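You operate a simulated robot arm through the tools that you are given. There is no shell and no other tool.

Carry out the task below with a simulated robot arm. There is one attempt and no reset: what you move stays moved.

Task
Cook a scoop of rice in the blue saucepan on zone TWO.
Fine: from the rice tub with the yellow scoop, which goes back; on 6, not left on 9, till done, then hob off; hands out of the steam; a teaspoon spilt at most. Set down upright: scoop with yellow handle.

It is judged by the outcome, as a careful person would: the job done as asked, and still so three seconds after it is handed in. It fails if anything else is knocked over, pushed out of place, dropped, spilled or broken.

Robot
A 7-joint arm with a two-finger parallel gripper, fixed in place. Base frame: the origin is on the floor under the middle of its stand, x ahead of it, y to its left, z up; the work surface is at about z = 90.5. Units: cm, rad, N and s.
It reaches about 124.7 cm from its shoulder. Its first joint turns from -2.304 to 2.304 rad. Payload 3.91 kg.
The TCP is the grasp point between the finger pads, 3 cm short of the fingertips. In the tool frame z runs along the fingers and y along their closing line. The gripper opens to 11 cm. The fingers are 2 cm wide and 1 cm thick; the gripper's body (4.8 by 11.2 cm) begins 5.5 cm behind the TCP.
Orientation is that of the tool frame in the base frame, as [roll, pitch, yaw] about the fixed x, y, z axes, in that order (R = Rz(yaw) Ry(pitch) Rx(roll)). With the fingers straight down and closing along the base's y, the tool's x points along the base's -x, its y along +y and its z along -z.

Tools
- The arm moves only by the tool step_arm. Its argument "commands" is a list of rows, each a list of 7 numbers: the turn, a rotation vector about the base's x, y, z in degrees, then the shift along the base's x, y, z in mm, then the finger opening in mm, from 0 to 110. In form: [[ax, ay, az, tx, ty, tz, gripper], ...]. A call has 1 to 20 rows; each row is the pose to reach, as a shift and turn from the pose commanded when the call began. Each row takes 0.2 s and may step no farther than 5 cm and 0.15 rad from the row before; otherwise, or with a gripper value out of range, the whole call is refused. Where a pose cannot be reached the arm comes as near as it can. A force on the tool above 40 N (or 10 N above the force at the start of the call, whichever is more), or a blocked arm, ends the call early, and 0.2 s more pass. The fingers move at their own pace (about 10.8 cm/s each) and stop on an object; they squeeze with about 27 N. The grip force told is the motor's: it shows also when the fingers shut on nothing. Time passes only in rows, and 0.2 s behind the last, so rows that repeat a pose let the fingers close. It gives the time, the measured TCP pose, the force on the tool (base axes), the opening and the grip force at its end, in the units of the frame above (readings bear some noise), with the torque about the TCP (base axes, N m) and any sound that the robot's microphone picked up, and new pictures: "show" is both (left out), scene, wrist or none.
- Cameras (640 x 400 px; columns grow to the right, rows downward): "scene" is fixed at [21.69, -50.01, 168.48]; the picture's right is [0.86, -0.51, 0.00], its down [-0.25, -0.42, -0.87] and it looks along [0.45, 0.75, -0.49] (base axes); focal length 316 px, centre (320, 200). "wrist" rides on the gripper at [7.2, 1.7, -10.3] in the tool frame; the picture's right is [-0.23, 0.97, 0.00], its down [-0.76, -0.18, -0.62] and it looks along [-0.61, -0.14, 0.78] (tool axes); focal length 222 px, centre (320, 200). There is no depth. A picture from a camera that has moved, and an enlarged one, comes with that camera's place and axes in the base frame and with its lens.
- close_up(camera, box): a new picture of the part [left, top, right, bottom] of that camera's present view, enlarged. The clock stands still meanwhile.
- close_job(): hands the job in; it is judged then, once.

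Nothing tells you positions but the pictures and the camera data. Unless the task says otherwise, let go and move clear before handing in.

The tools are called after "Call:" as a command line: name --pt "numbers of a row" for each row, then --argument value for the rest, lists and objects as JSON in quotes. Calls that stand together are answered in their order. step_arm: Moves the arm, as the interface text tells. Its arguments: {"type":"object","properties":{"commands":{"type":"array","items":{"type":"array","items":{"type":"number"}}},"show":{"type":"string","enum":["both","scene","wrist","none"]}},"required":["commands"]} The other tools are called the same way: close_up (camera, box) takes an enlarged picture of a part of a camera's view; close_job () hands the job in.

At the start:

```text
t: 0.0
tool_pos: [45.91, 43.1, 130.45]
tool_rot: [-3.141, 0.0, 3.141]
contact_force: [0.9, 0.1, -0.4]
wrist_torque: [0.02, -0.02, 0.01]
finger_gap: 10.98
finger_force: 0.1
```

scene: 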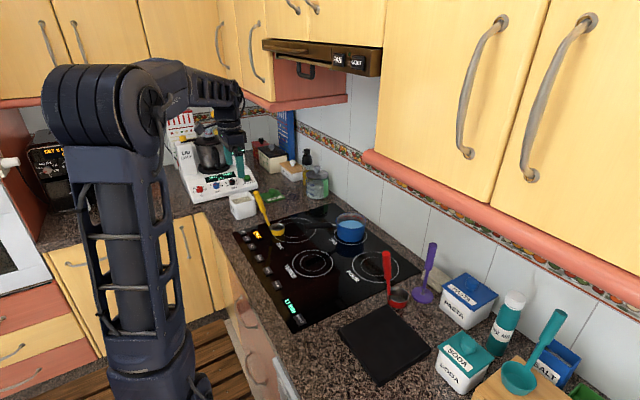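
wrist: 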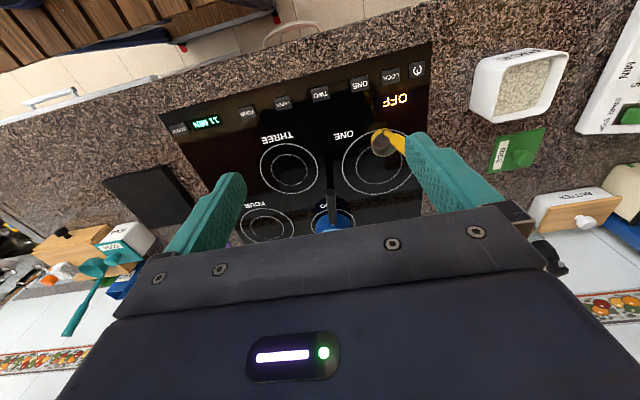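

I see a kitchen with a hob, a blue saucepan near the back of the hob, a yellow-handled scoop on the hob by zone ONE, and a white rice tub with its lid off. I'll take close-ups first to learn the layout and hob controls.

Call:
close_up --camera "scene" --box '[220, 170, 440, 340]'

Call:
close_up --camera "wrist" --box '[150, 40, 450, 240]'

Call:
close_up --camera "wrist" --box '[360, 30, 640, 230]'

Call:
close_up --camera "scene" --box '[160, 100, 340, 240]'

```text
2.35 times, centred on (330, 255) of scene
camera zoom: at [21.69, -50.01, 168.48], right [0.86, -0.51, 0.0], down [-0.25, -0.42, -0.87], along [0.45, 0.75, -0.49], focal length 742 px, centre (296, 71)
```

zoom: 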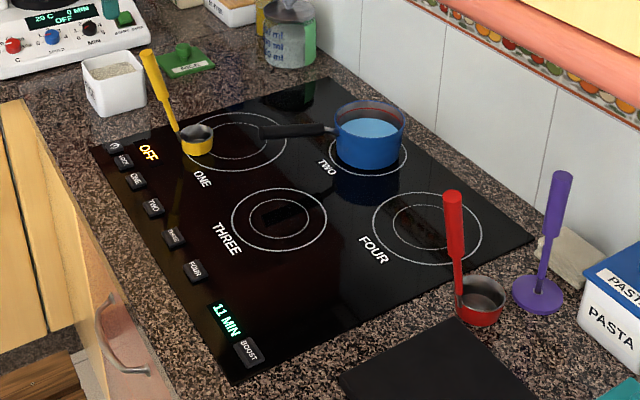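

```text
2.00 times, centred on (300, 140) of wrist
camera zoom: at [38.74, 44.86, 140.76], right [0.23, 0.97, 0.0], down [0.76, -0.18, 0.62], along [0.61, -0.14, -0.78], focal length 444 px, centre (360, 320)
```

zoom: 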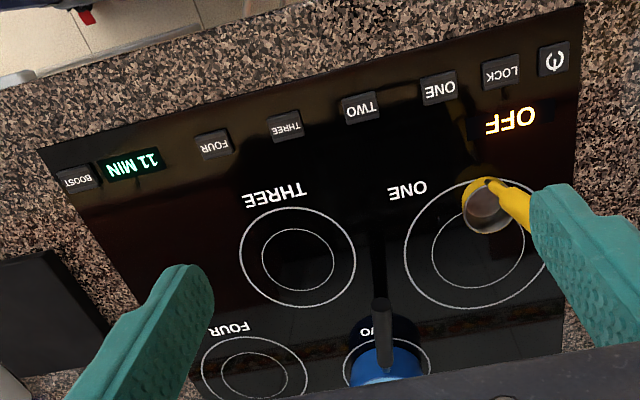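

```text
2.00 times, centred on (500, 130) of wrist
camera zoom: at [38.74, 44.86, 140.76], right [0.23, 0.97, 0.0], down [0.76, -0.18, 0.62], along [0.61, -0.14, -0.78], focal length 444 px, centre (-40, 340)
```

zoom: 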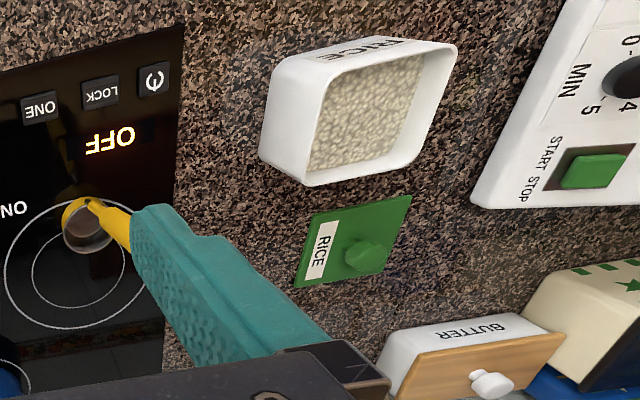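

```text
2.86 times, centred on (250, 170) of scene
camera zoom: at [21.69, -50.01, 168.48], right [0.86, -0.51, 0.0], down [-0.25, -0.42, -0.87], along [0.45, 0.75, -0.49], focal length 901 px, centre (520, 286)
```

zoom: 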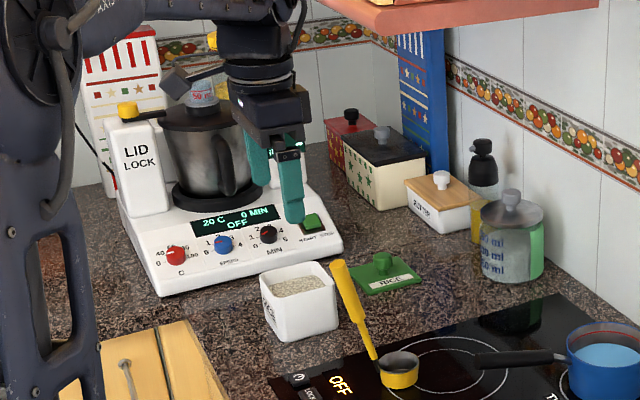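

The hob buttons run along x ≈ 50: power at y ≈ 61, then LOCK, ONE, TWO (y ≈ 42), THREE, FOUR and BOOST. The pan is around (88, 36), and the scoop cup is near (63, 53). I'll zoom in on the details before moving.

Call:
close_up --camera "scene" --box '[310, 195, 390, 245]'

Call:
close_up --camera "scene" --box '[220, 180, 316, 240]'

Call:
close_up --camera "scene" --box '[230, 220, 330, 330]'

Call:
close_up --camera "scene" --box '[250, 30, 400, 110]'

```text
8.00 times, centred on (350, 220) of scene
camera zoom: at [21.69, -50.01, 168.48], right [0.86, -0.51, 0.0], down [-0.25, -0.42, -0.87], along [0.45, 0.75, -0.49], focal length 2524 px, centre (80, 40)
```

zoom: 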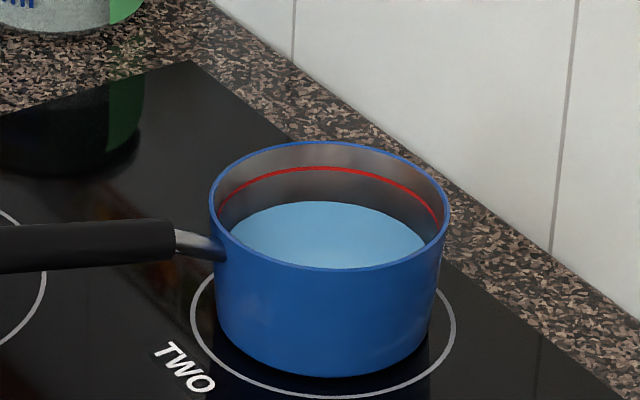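

```text
6.67 times, centred on (268, 210) of scene
camera zoom: at [21.69, -50.01, 168.48], right [0.86, -0.51, 0.0], down [-0.25, -0.42, -0.87], along [0.45, 0.75, -0.49], focal length 2103 px, centre (667, 133)
```

zoom: 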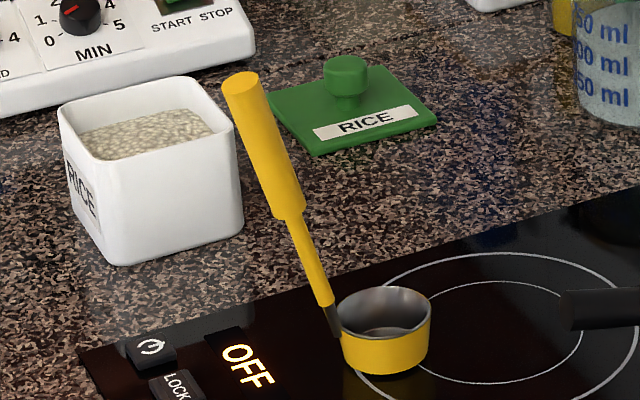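

```text
3.64 times, centred on (280, 275) of scene
camera zoom: at [21.69, -50.01, 168.48], right [0.86, -0.51, 0.0], down [-0.25, -0.42, -0.87], along [0.45, 0.75, -0.49], focal length 1147 px, centre (466, -73)
```

zoom: 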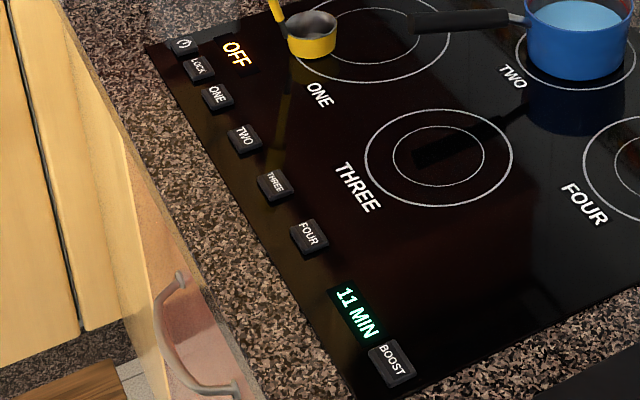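

```text
4.27 times, centred on (325, 70) of scene
camera zoom: at [21.69, -50.01, 168.48], right [0.86, -0.51, 0.0], down [-0.25, -0.42, -0.87], along [0.45, 0.75, -0.49], focal length 1346 px, centre (299, 755)
```

zoom: 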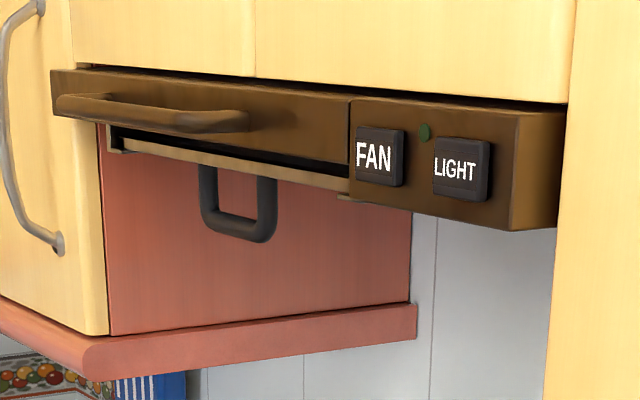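

The pan already holds water below its red line. The scoop stands on its cup at about (63, 53), with its handle leaning towards (-0.86, 0.5). I plan to grip the handle from above, so I'll yaw the hand and shift it for a better view with the wrist camera.

Call:
step_arm --pt "0 0 8.28 9 0 0 110" --pt "0 0 16.56 18 0 0 110" --pt "0 0 24.83 27 0 0 110" --pt "0 0 33.1 36 0 0 110" --pt "0 0 41.4 45 0 0 110" --pt "0 0 49.7 54 0 0 110" --pt "0 0 57.9 63 0 0 110" --pt "0 0 66.2 72 0 0 110" --pt "0 0 74.5 81 0 0 110" --pt "0 0 82.8 90 0 0 110" --pt "0 0 91.1 99 0 0 110" --pt "0 0 99.3 108 0 0 110" --pt "0 0 107.6 117 0 0 110" --pt "0 0 115.9 126 0 0 110" --pt "0 0 124.2 135 0 0 110" --pt "0 0 132.4 144 0 0 110" --pt "0 0 140.7 152 0 0 110" --pt "0 0 149 160 0 0 110" --show "both"

```text
t: 3.8
tool_pos: [61.9, 43.16, 130.47]
tool_rot: [-3.14, 0.001, -0.539]
contact_force: [0.2, -0.3, 1.3]
wrist_torque: [0.02, 0.02, 0.04]
finger_gap: 10.99
finger_force: 0.0
camera wrist: at [67.33, 38.01, 140.79], right [-0.69, -0.72, 0.0], down [-0.56, 0.54, 0.62], along [-0.45, 0.43, -0.78], focal length 222 px, centre (320, 200)
```

scene: 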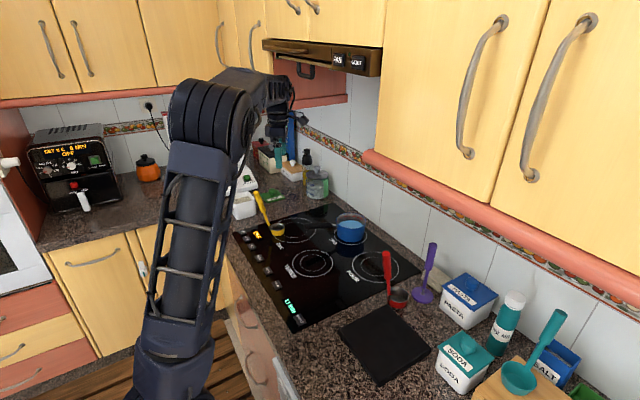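
wrist: 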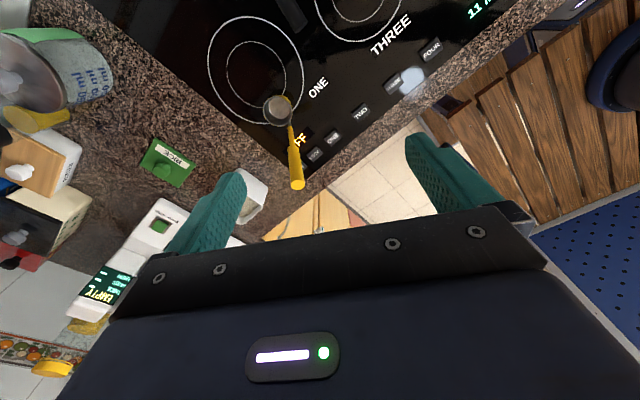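

The yaw went through, and the scoop handle now shows well in both cameras. I'll zoom in to triangulate the handle and the tub.

Call:
close_up --camera "wrist" --box '[220, 70, 348, 200]'

Call:
close_up --camera "scene" --box '[220, 180, 316, 240]'

Call:
close_up --camera "wrist" --box '[120, 120, 280, 220]'

```text
3.08 times, centred on (284, 135) of wrist
camera zoom: at [67.33, 38.01, 140.79], right [-0.69, -0.72, 0.0], down [-0.56, 0.54, 0.62], along [-0.45, 0.43, -0.78], focal length 684 px, centre (431, 400)
```

zoom: 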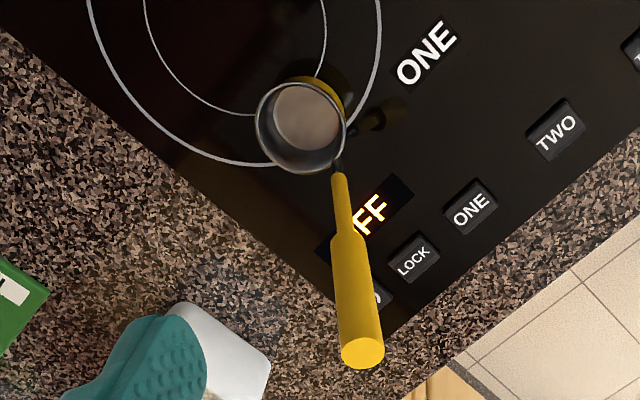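

```text
6.67 times, centred on (268, 210) of scene
camera zoom: at [21.69, -50.01, 168.48], right [0.86, -0.51, 0.0], down [-0.25, -0.42, -0.87], along [0.45, 0.75, -0.49], focal length 2103 px, centre (667, 133)
```

zoom: 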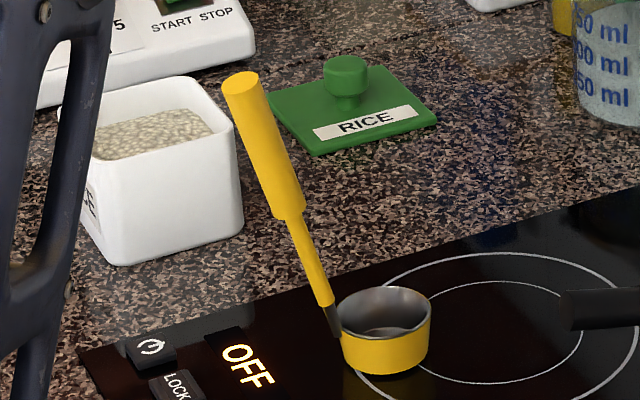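

```text
4.00 times, centred on (200, 170) of wrist
camera zoom: at [67.33, 38.01, 140.79], right [-0.69, -0.72, 0.0], down [-0.56, 0.54, 0.62], along [-0.45, 0.43, -0.78], focal length 888 px, centre (800, 320)
```

zoom: 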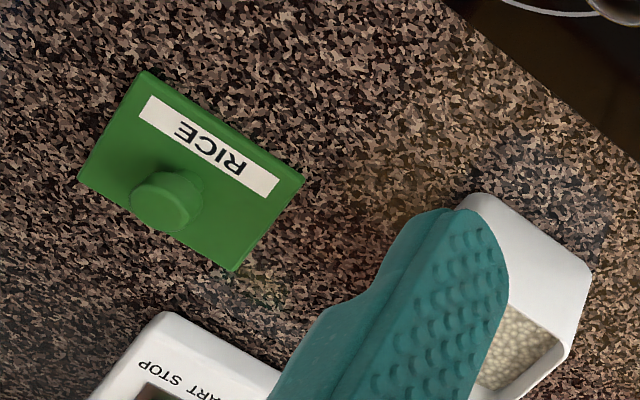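

From two views, the handle runs from about (59.7, 53.8, 95) up to (55.5, 53.9, 112.3), so it leans straight towards -x by about 14°. The cup is centred at (63, 53.6). I'll turn the hand so it closes along x and bring it above the handle top.

Call:
step_arm --pt "0 0 -8.44 -12 15.3 -9 110" --pt "0 0 -16.9 -24 30.6 -18 110" --pt "0 0 -25.3 -36 45.9 -28 110" --pt "0 0 -33.8 -48 61.2 -37 110" --pt "0 0 -42.2 -60 76.5 -46 110" --pt "0 0 -50.7 -72 91.8 -55 110" --pt "0 0 -59.1 -82 107.4 -65 110" --pt "0 0 -59.1 -82 107.4 -65 110" --show "both"

```text
t: 5.6
tool_pos: [53.67, 53.92, 124.07]
tool_rot: [3.141, 0.003, -1.575]
contact_force: [0.4, 0.4, -0.4]
wrist_torque: [-0.02, 0.02, 0.02]
finger_gap: 11.02
finger_force: 0.2
camera wrist: at [52.06, 46.68, 134.23], right [-0.97, 0.23, 0.0], down [0.18, 0.76, 0.62], along [0.14, 0.61, -0.78], focal length 222 px, centre (320, 200)
```

scene: 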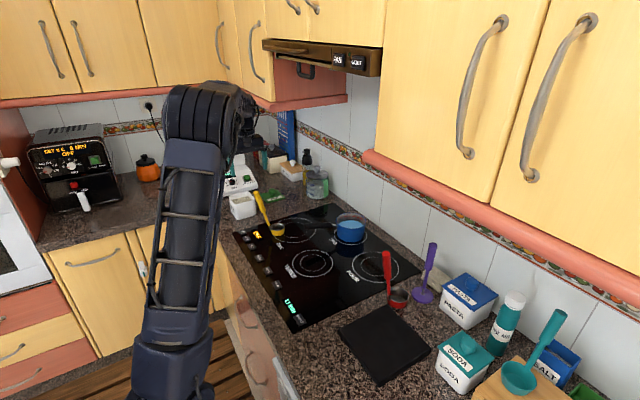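
wrist: 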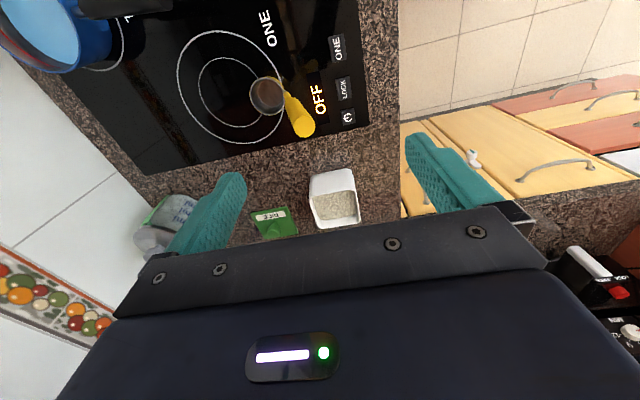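

The wrist view confirms the handle top at about (55.5, 54, 112.3). Next I'll tilt the hand 14° to line up with the handle, slide down along it and close.

Call:
step_arm --pt "0 -7 0 0 0 -20 110" --pt "0 -13.8 0 1 0 -43 110" --pt "0 -13.8 0 8 0 -73 110" --pt "0 -13.8 0 15 0 -103 110" --pt "0 -13.8 0 22 0 -133 110" --pt "0 -13.8 0 28 0.5 -160 110" --pt "0 -13.8 0 28 0.5 -160 110" --show "both"

```text
t: 7.2
tool_pos: [56.7, 53.82, 107.98]
tool_rot: [-2.901, 0.0, -1.572]
contact_force: [-0.1, 0.8, 0.7]
wrist_torque: [-0.03, 0.01, -0.03]
finger_gap: 11.03
finger_force: 0.1
camera wrist: at [52.48, 46.7, 117.48], right [-0.95, 0.23, -0.23], down [0.02, 0.76, 0.65], along [0.33, 0.61, -0.73], focal length 222 px, centre (320, 200)
```

scene: 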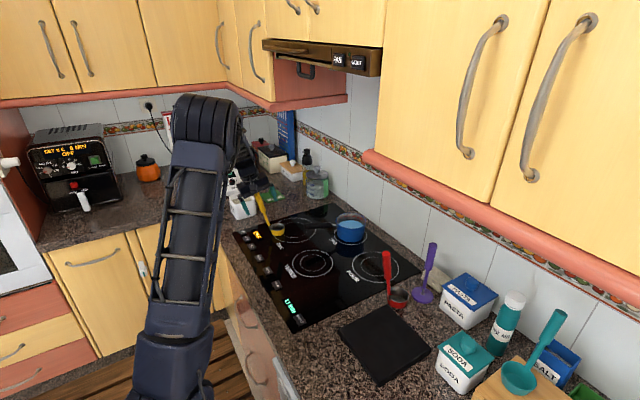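
wrist: 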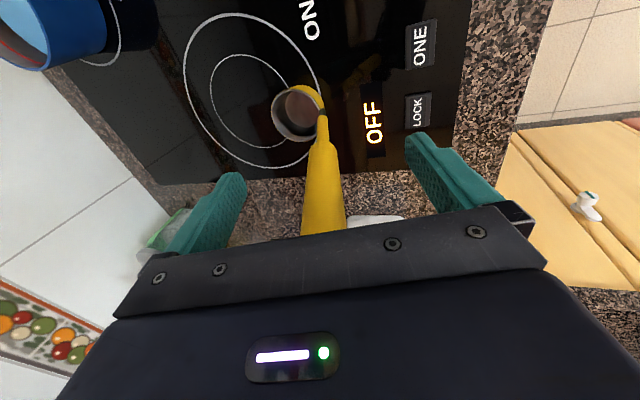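

The handle sits between the fingers. I'll take a closer look before closing.

Call:
close_up --camera "scene" --box '[210, 130, 330, 250]'

Call:
close_up --camera "wrist" --box '[220, 60, 440, 260]'

```text
3.33 times, centred on (270, 190) of scene
camera zoom: at [21.69, -50.01, 168.48], right [0.86, -0.51, 0.0], down [-0.25, -0.42, -0.87], along [0.45, 0.75, -0.49], focal length 1052 px, centre (487, 233)
```

zoom: 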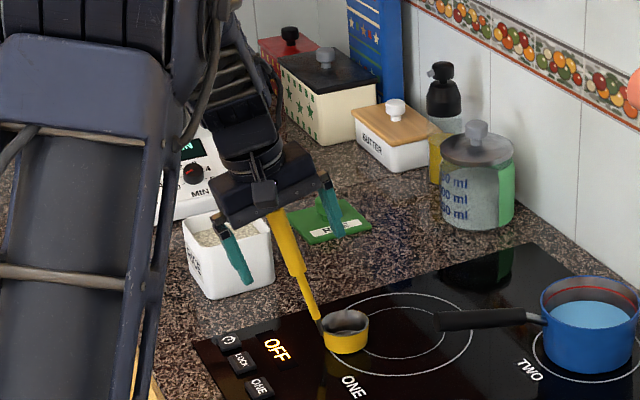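

```text
2.00 times, centred on (330, 160) of wrist
camera zoom: at [52.48, 46.7, 117.48], right [-0.95, 0.23, -0.23], down [0.02, 0.76, 0.65], along [0.33, 0.61, -0.73], focal length 444 px, centre (300, 280)
```

zoom: 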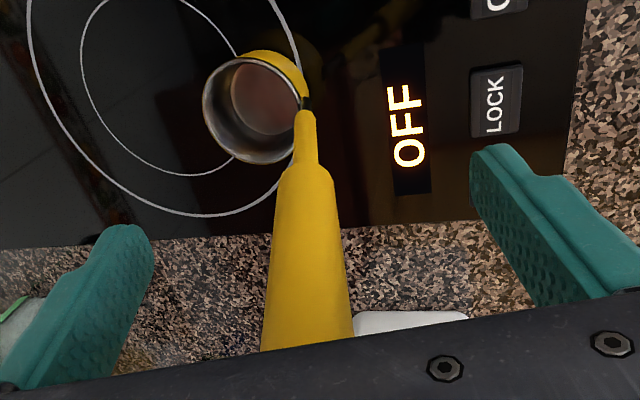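

It's centred, so I'm closing the fingers on the handle.

Call:
step_arm --pt "0 0 0 0 0 0 60" --pt "0 0 0 0 0 0 30" --pt "0 0 0 0 0 0 0" --pt "0 0 0 0 0 0 0" --pt "0 0 0 0 0 0 0" --show "wrist"

Call:
close_up --camera "scene" --box '[210, 130, 330, 250]'

```text
t: 8.4
tool_pos: [56.58, 53.92, 107.83]
tool_rot: [-2.9, 0.0, -1.572]
contact_force: [-0.3, -0.1, -0.1]
wrist_torque: [0.02, 0.06, 0.02]
finger_gap: 2.46
finger_force: 27.0
camera wrist: at [52.49, 46.71, 117.5], right [-0.95, 0.23, -0.23], down [0.03, 0.76, 0.65], along [0.33, 0.61, -0.73], focal length 222 px, centre (320, 200)
```

wrist: 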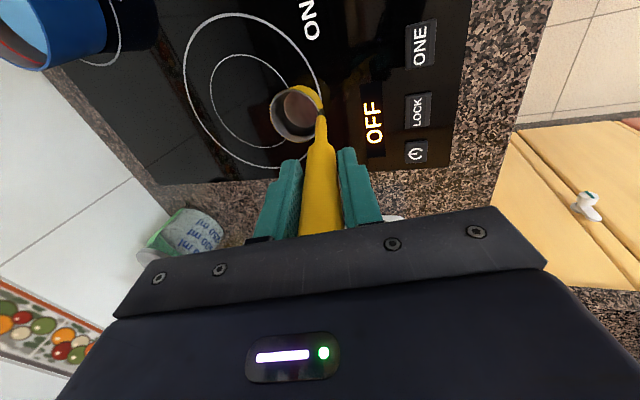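

```text
3.33 times, centred on (270, 190) of scene
camera zoom: at [21.69, -50.01, 168.48], right [0.86, -0.51, 0.0], down [-0.25, -0.42, -0.87], along [0.45, 0.75, -0.49], focal length 1052 px, centre (487, 233)
```

zoom: 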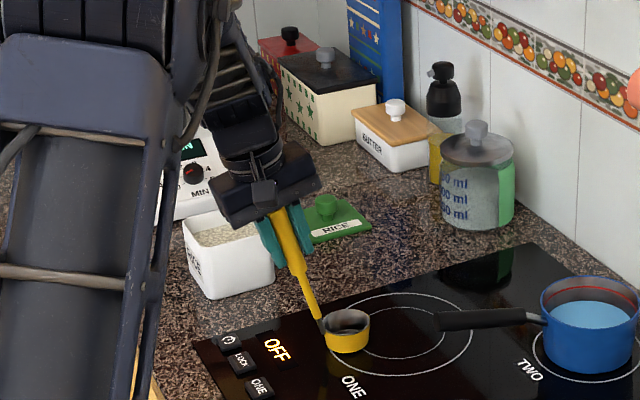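

The scoop is gripped (gap 2.46, 27 N). I'll lift straight up and look at the tub.

Call:
step_arm --pt "0 0 0 0 0 10 0" --pt "0 0 0 0 0 35 0" --pt "0 0 0 0 0 65 0" --pt "0 0 0 0 0 95 0" --pt "0 0 0 0 0 120 0" --pt "0 0 0 0 0 120 0" --show "both"

Call:
close_up --camera "wrist" --box '[220, 90, 440, 240]'

Call:
close_up --camera "scene" --box '[210, 130, 330, 250]'

```text
t: 9.8
tool_pos: [56.58, 53.99, 119.89]
tool_rot: [-2.9, 0.001, -1.573]
contact_force: [0.0, 0.1, -0.9]
wrist_torque: [-0.02, 0.08, 0.0]
finger_gap: 2.45
finger_force: 26.9
camera wrist: at [52.52, 46.71, 129.48], right [-0.95, 0.23, -0.23], down [0.03, 0.76, 0.65], along [0.32, 0.61, -0.73], focal length 222 px, centre (320, 200)
```

scene: 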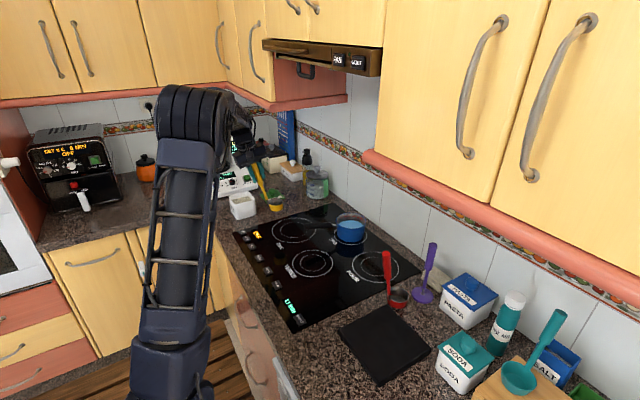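
wrist: 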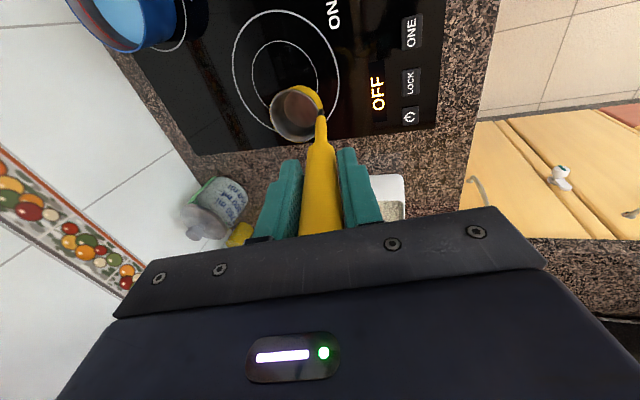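

```text
2.67 times, centred on (330, 165) of wrist
camera zoom: at [52.52, 46.71, 129.48], right [-0.95, 0.23, -0.23], down [0.03, 0.76, 0.65], along [0.32, 0.61, -0.73], focal length 592 px, centre (293, 293)
```

zoom: 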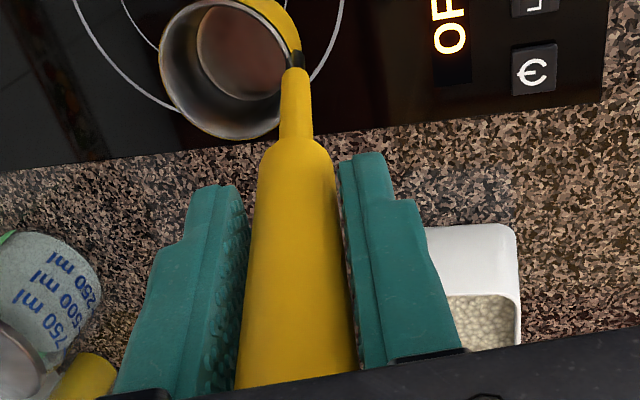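

```text
3.33 times, centred on (270, 190) of scene
camera zoom: at [21.69, -50.01, 168.48], right [0.86, -0.51, 0.0], down [-0.25, -0.42, -0.87], along [0.45, 0.75, -0.49], focal length 1052 px, centre (487, 233)
```

zoom: 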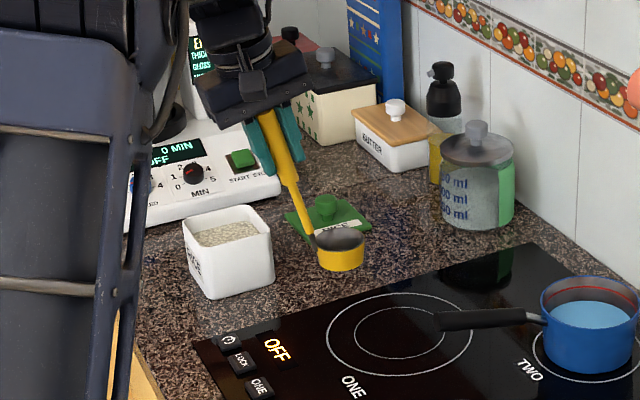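

The scoop is lifted and level. I'll zoom in on the tub to get its exact edges and rice level.

Call:
close_up --camera "scene" --box '[224, 186, 264, 226]'

```text
10.00 times, centred on (244, 206) of scene
camera zoom: at [21.69, -50.01, 168.48], right [0.86, -0.51, 0.0], down [-0.25, -0.42, -0.87], along [0.45, 0.75, -0.49], focal length 3155 px, centre (1080, 140)
```

zoom: 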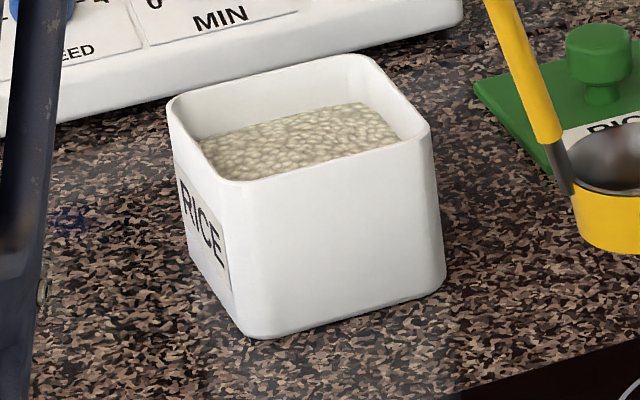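

The tub is about 9 cm square, centred at (56.3, 76.8). Its rim is at z ≈ 99 and the rice surface at about 96.7. I'll carry the empty scoop above the tub and tilt its front lip down 40°.

Call:
step_arm --pt "0 0 0 0 20 20 0" --pt "0 5 0 6 55 32 0" --pt "0 12 0 14 95 36 0" --pt "0 19 0 22 135 38 0" --pt "0 26 0 30 170 38 0" --pt "0 33 0 37 205 36 0" --pt "0 40 0 42 230 32 0" --pt "0 40 0 42 230 30 0" --pt "0 40 0 42 230 30 0" --show "both"

Call:
close_up --camera "scene" --box '[200, 130, 320, 230]'

Call:
close_up --camera "wrist" --box '[220, 30, 440, 180]'

```text
t: 12.0
tool_pos: [56.06, 73.84, 126.24]
tool_rot: [2.721, 0.06, -1.547]
contact_force: [0.0, 0.1, -2.1]
wrist_torque: [-0.01, -0.05, -0.04]
finger_gap: 2.46
finger_force: 27.2
out of reach, approached as far as the arm can: row 6, 7, 8, 9
stopped in row 9: the arm was blocked; the commanded pose is now the measured one
camera wrist: at [58.92, 66.14, 135.9], right [-0.89, 0.18, 0.41], down [0.4, 0.74, 0.54], along [-0.21, 0.65, -0.73], focal length 222 px, centre (320, 200)
```

scene: 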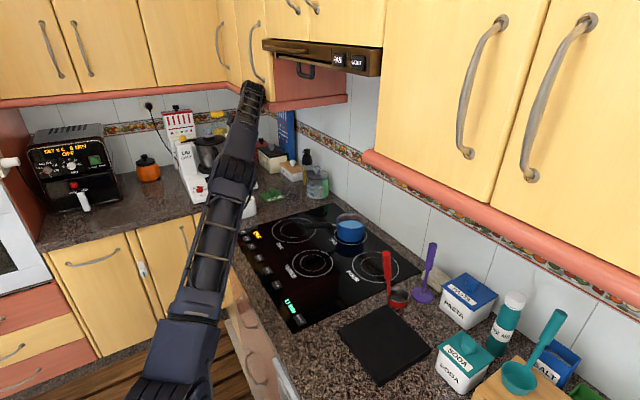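
wrist: 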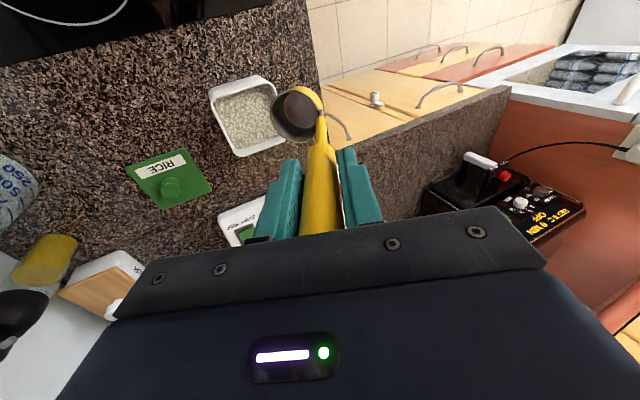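

```text
4.00 times, centred on (260, 180) of scene
camera zoom: at [21.69, -50.01, 168.48], right [0.86, -0.51, 0.0], down [-0.25, -0.42, -0.87], along [0.45, 0.75, -0.49], focal length 1262 px, centre (560, 280)
```

zoom: 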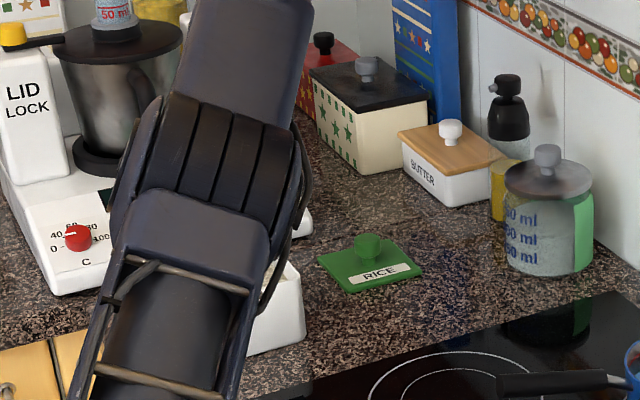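

```text
2.67 times, centred on (330, 105) of wrist
camera zoom: at [58.92, 66.14, 135.9], right [-0.89, 0.18, 0.41], down [0.4, 0.74, 0.54], along [-0.21, 0.65, -0.73], focal length 592 px, centre (293, 453)
```

zoom: 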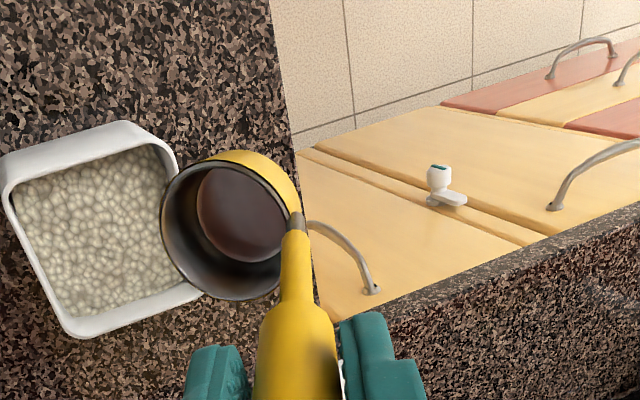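

The arm stopped short because the outward tilt pushed the wrist beyond reach. Nothing was touched and the scoop is still held. I'll use a smaller tilt of about 15° so the hand stays nearly vertical over the tub.

Call:
step_arm --pt "-0.9 -5.7 -0.5 -5 0 0 0" --pt "-1.7 -11.5 -1.0 -10 10 -10 0" --pt "-2.6 -17.2 -1.6 -15 20 -30 0" --pt "-3.4 -22.9 -2.1 -20.6 31 -45 0" --pt "-3.4 -22.9 -2.1 -20.6 31 -52 0" --pt "-3.4 -22.9 -2.1 -20.6 31 -52 0" --show "both"

Call:
close_up --camera "wrist" --box '[200, 30, 420, 180]'

Call:
close_up --camera "scene" --box '[200, 130, 320, 230]'

```text
t: 13.4
tool_pos: [55.08, 76.77, 119.81]
tool_rot: [3.114, -0.013, -1.585]
contact_force: [-0.5, 0.5, -1.6]
wrist_torque: [0.02, 0.05, 0.01]
finger_gap: 2.46
finger_force: 26.6
camera wrist: at [53.6, 69.76, 130.29], right [-0.97, 0.24, 0.03], down [0.21, 0.77, 0.61], along [0.13, 0.59, -0.79], focal length 222 px, centre (320, 200)
```

scene: 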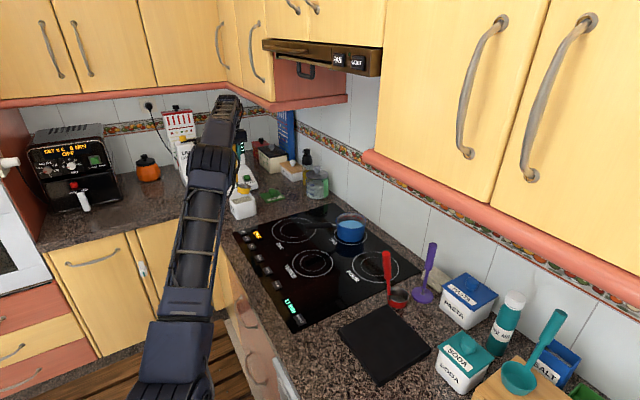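
wrist: 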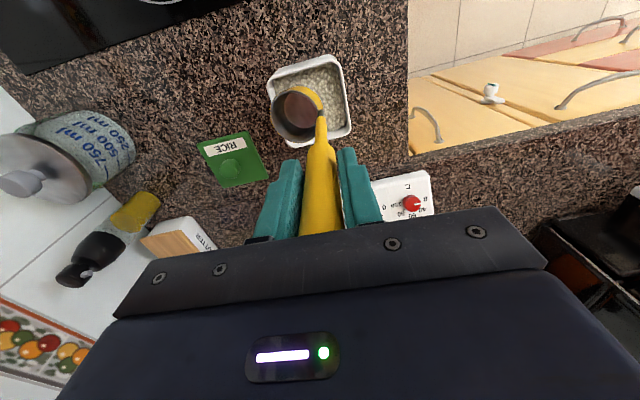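

```text
2.67 times, centred on (310, 105) of wrist
camera zoom: at [53.6, 69.76, 130.29], right [-0.97, 0.24, 0.03], down [0.21, 0.77, 0.61], along [0.13, 0.59, -0.79], focal length 592 px, centre (347, 453)
```

zoom: 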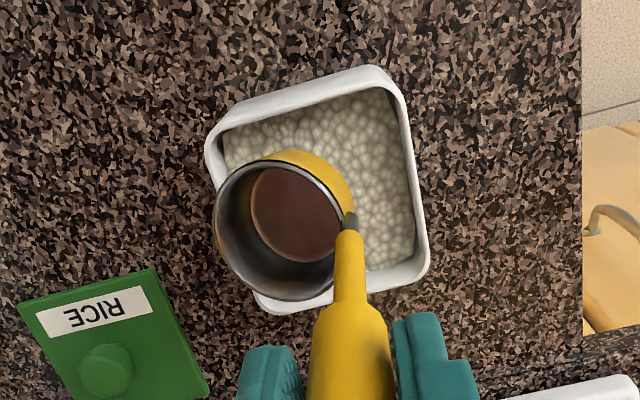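

```text
4.00 times, centred on (260, 180) of scene
camera zoom: at [21.69, -50.01, 168.48], right [0.86, -0.51, 0.0], down [-0.25, -0.42, -0.87], along [0.45, 0.75, -0.49], focal length 1262 px, centre (560, 280)
```

zoom: 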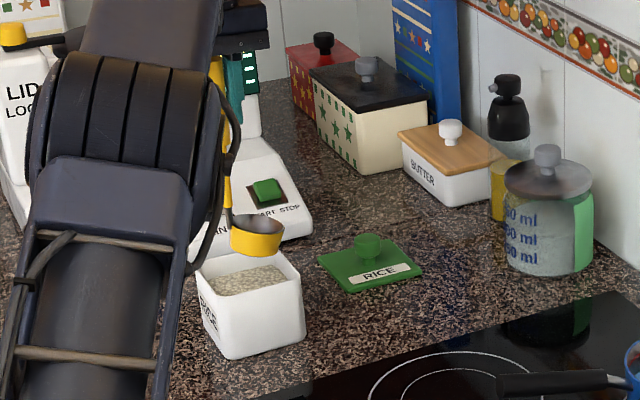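

The cup is centred near (57.5, 76.7), and the tub is at about (56.1, 77). I'll let the arm settle and check whether the measured pose matches the commanded one.

Call:
step_arm --pt "0 0 0 0 0 0 0" --pt "0 0 0 0 0 0 0" --show "none"

```text
t: 14.0
tool_pos: [55.07, 76.85, 119.79]
tool_rot: [3.112, -0.011, -1.584]
contact_force: [0.4, 0.1, -1.7]
wrist_torque: [0.01, 0.0, -0.02]
finger_gap: 2.45
finger_force: 26.7
```

Call:
step_arm --pt "0 0 0 -6 1 -5 0" --pt "0 0 0 -11 2 -20 0" --pt "0 0 0 -11 2 -35 0" --pt "0 0 0 -11 2 -45 0" --pt "0 0 0 -11 2 -45 0" --show "wrist"

Call:
close_up --camera "wrist" --box '[200, 30, 420, 180]'

Call:
close_up --camera "scene" --box '[224, 166, 288, 226]'

```text
t: 15.2
tool_pos: [53.98, 76.93, 115.36]
tool_rot: [3.111, -0.013, -1.584]
contact_force: [-0.1, 0.6, -1.1]
wrist_torque: [-0.03, 0.04, 0.05]
finger_gap: 2.44
finger_force: 26.2
camera wrist: at [52.48, 69.98, 125.81], right [-0.97, 0.24, 0.03], down [0.21, 0.77, 0.61], along [0.13, 0.6, -0.79], focal length 222 px, centre (320, 200)
```

wrist: 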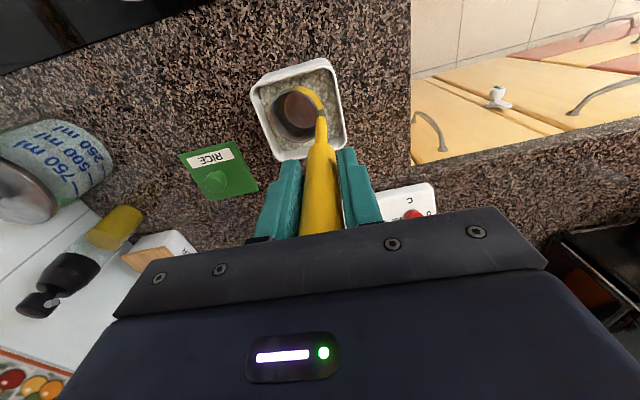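

```text
2.67 times, centred on (310, 105) of wrist
camera zoom: at [52.48, 69.98, 125.81], right [-0.97, 0.24, 0.03], down [0.21, 0.77, 0.61], along [0.13, 0.6, -0.79], focal length 592 px, centre (347, 453)
```

zoom: 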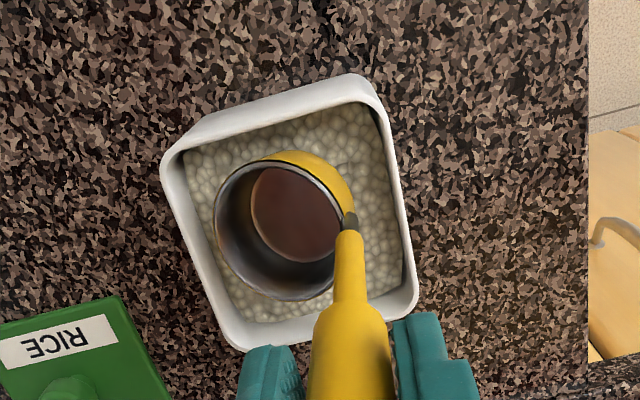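

```text
6.67 times, centred on (256, 196) of scene
camera zoom: at [21.69, -50.01, 168.48], right [0.86, -0.51, 0.0], down [-0.25, -0.42, -0.87], along [0.45, 0.75, -0.49], focal length 2103 px, centre (747, 227)
```

zoom: 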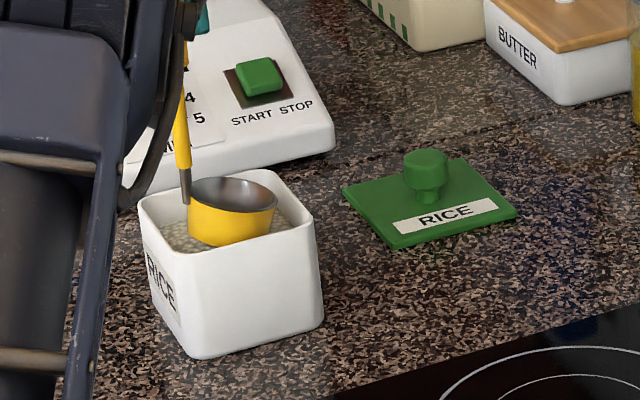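

The cup is cleanly inside the tub and just at the rice surface. Now I'll push it down about 4 cm with the front lip leading.

Call:
step_arm --pt "0 0 0 0 0 -10 0" --pt "0 0 0 0 0 -20 0" --pt "0 0 0 0 0 -30 0" --pt "0 0 0 0 0 -40 0" --pt "0 0 0 0 0 -40 0" --show "wrist"

Call:
close_up --camera "wrist" --box '[200, 30, 420, 180]'

Call:
close_up --camera "scene" --box '[224, 166, 288, 226]'

```text
t: 16.4
tool_pos: [53.91, 77.02, 111.42]
tool_rot: [3.113, -0.013, -1.586]
contact_force: [0.7, -0.3, -2.2]
wrist_torque: [-0.03, 0.03, 0.02]
finger_gap: 2.45
finger_force: 27.1
camera wrist: at [52.46, 69.97, 121.82], right [-0.97, 0.24, 0.03], down [0.21, 0.77, 0.61], along [0.13, 0.59, -0.79], focal length 222 px, centre (320, 200)
```

wrist: 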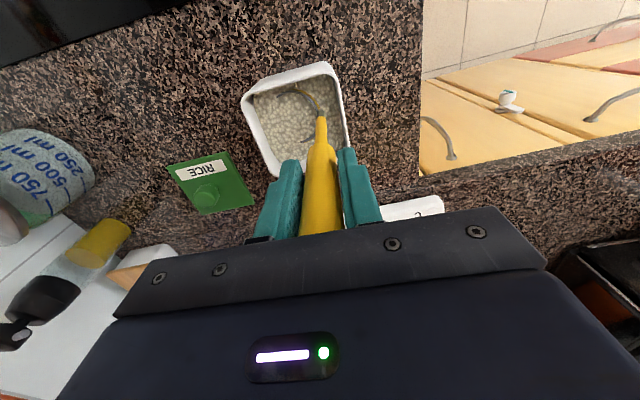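

```text
2.67 times, centred on (310, 105) of wrist
camera zoom: at [52.46, 69.97, 121.82], right [-0.97, 0.24, 0.03], down [0.21, 0.77, 0.61], along [0.13, 0.59, -0.79], focal length 592 px, centre (347, 453)
```

zoom: 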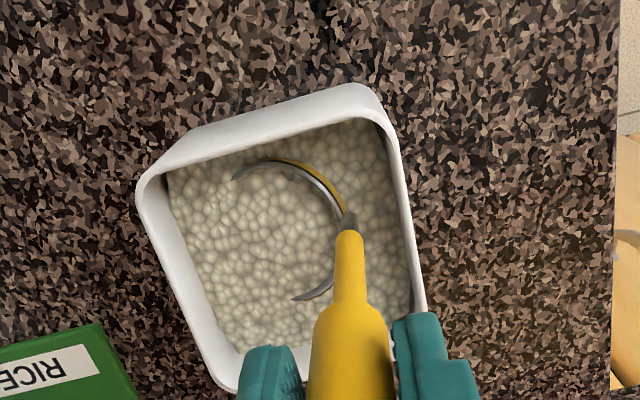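

```text
6.67 times, centred on (256, 196) of scene
camera zoom: at [21.69, -50.01, 168.48], right [0.86, -0.51, 0.0], down [-0.25, -0.42, -0.87], along [0.45, 0.75, -0.49], focal length 2103 px, centre (747, 227)
```

zoom: 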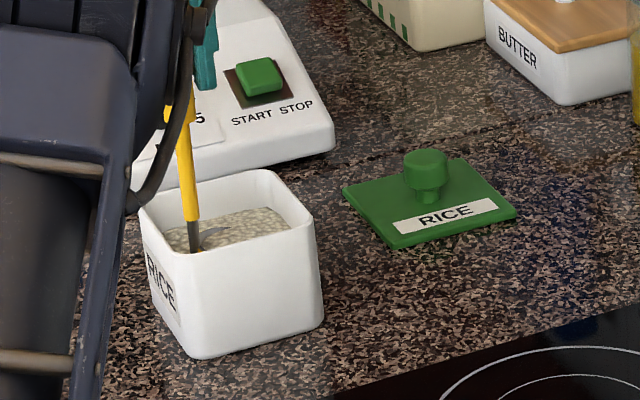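

The rice gives no real resistance, and the front lip is under the surface. I'll level the cup below the surface and then lift it slowly straight up.

Call:
step_arm --pt "0 -5.4 0 -14 0 -8 0" --pt "0 -10.4 0 -27 0 -14 0" --pt "0 -15.4 0 -39 0 -23 0" --pt "0 -15.4 0 -39 0 -23 0" --show "wrist"

Call:
close_up --camera "wrist" --box '[200, 30, 420, 180]'

Call:
close_up --camera "scene" --box '[224, 166, 288, 226]'

```text
t: 17.4
tool_pos: [49.91, 77.03, 109.06]
tool_rot: [-2.903, -0.009, -1.588]
contact_force: [-0.6, -0.4, -0.8]
wrist_torque: [-0.02, 0.14, -0.03]
finger_gap: 2.47
finger_force: 27.0
camera wrist: at [45.75, 69.98, 118.73], right [-0.94, 0.24, -0.23], down [0.04, 0.77, 0.64], along [0.33, 0.6, -0.73], focal length 222 px, centre (320, 200)
```

wrist: 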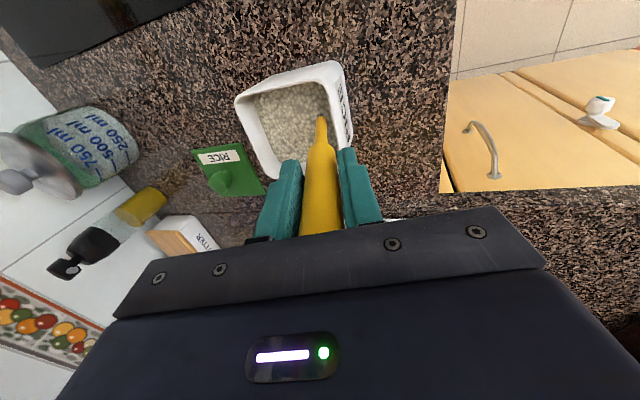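

```text
2.67 times, centred on (310, 105) of wrist
camera zoom: at [45.75, 69.98, 118.73], right [-0.94, 0.24, -0.23], down [0.04, 0.77, 0.64], along [0.33, 0.6, -0.73], focal length 592 px, centre (347, 453)
```

zoom: 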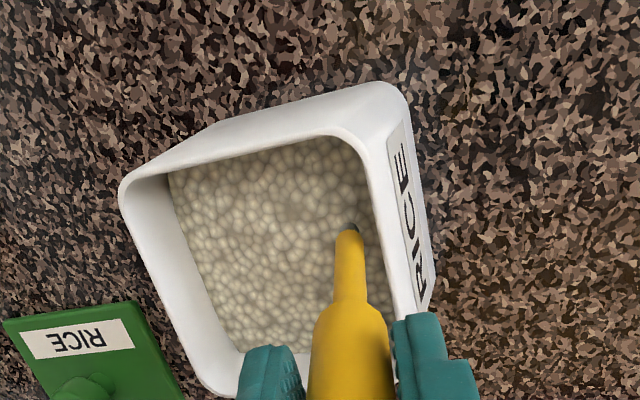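

```text
6.67 times, centred on (256, 196) of scene
camera zoom: at [21.69, -50.01, 168.48], right [0.86, -0.51, 0.0], down [-0.25, -0.42, -0.87], along [0.45, 0.75, -0.49], focal length 2103 px, centre (747, 227)
```

zoom: 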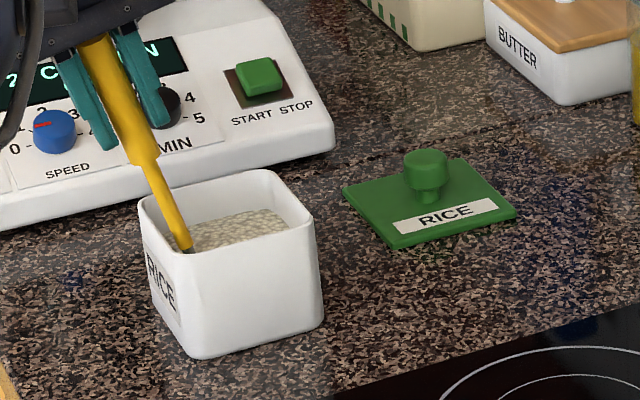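

The whole cup rim is now under the rice and the scoop is level. I'll lift it slowly straight up, keeping it level.

Call:
step_arm --pt "0 0 0 0 0 8 0" --pt "0 0 0 0 0 18 0" --pt "0 0 0 0 0 28 0" --pt "0 0 0 0 0 38 0" --pt "0 0 0 0 0 50 0" --pt "0 0 0 0 0 62 0" --pt "0 0 0 0 0 75 0" --pt "0 0 0 0 0 85 0" --pt "0 0 0 0 0 90 0" --pt "0 0 0 0 0 90 0" --show "wrist"

Call:
close_up --camera "wrist" --box '[200, 30, 420, 180]'

Call:
close_up --camera "scene" --box '[224, 146, 288, 226]'

```text
t: 19.6
tool_pos: [50.02, 77.03, 117.99]
tool_rot: [-2.902, -0.009, -1.586]
contact_force: [0.2, 0.2, -1.4]
wrist_torque: [0.02, 0.09, 0.02]
finger_gap: 2.45
finger_force: 27.7
camera wrist: at [45.84, 69.99, 127.76], right [-0.94, 0.24, -0.23], down [0.04, 0.77, 0.64], along [0.33, 0.6, -0.73], focal length 222 px, centre (320, 200)
```

wrist: 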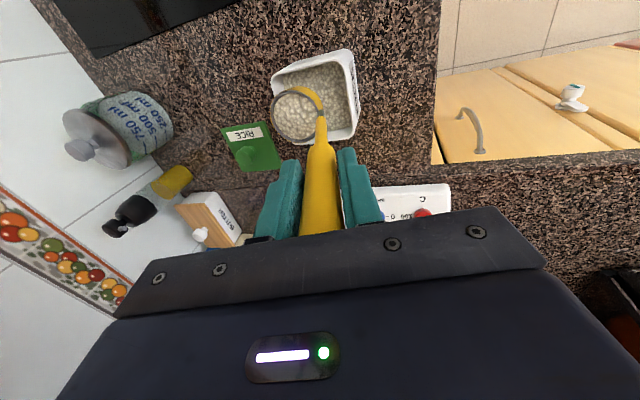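

```text
2.67 times, centred on (310, 105) of wrist
camera zoom: at [45.84, 69.99, 127.76], right [-0.94, 0.24, -0.23], down [0.04, 0.77, 0.64], along [0.33, 0.6, -0.73], focal length 592 px, centre (347, 453)
```

zoom: 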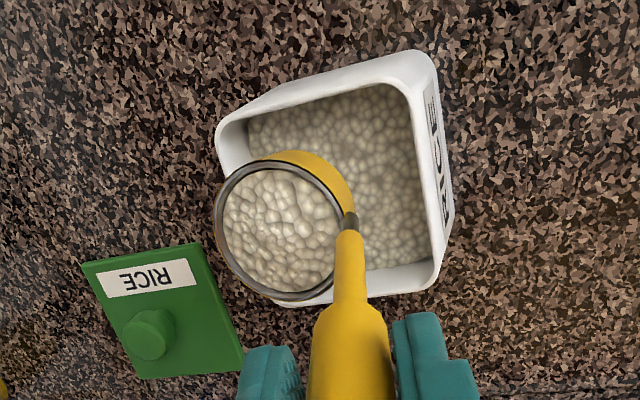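

```text
5.00 times, centred on (256, 186) of scene
camera zoom: at [21.69, -50.01, 168.48], right [0.86, -0.51, 0.0], down [-0.25, -0.42, -0.87], along [0.45, 0.75, -0.49], focal length 1578 px, centre (640, 270)
```

zoom: 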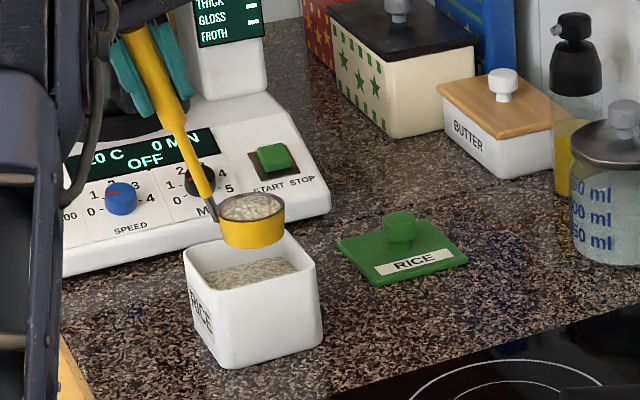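

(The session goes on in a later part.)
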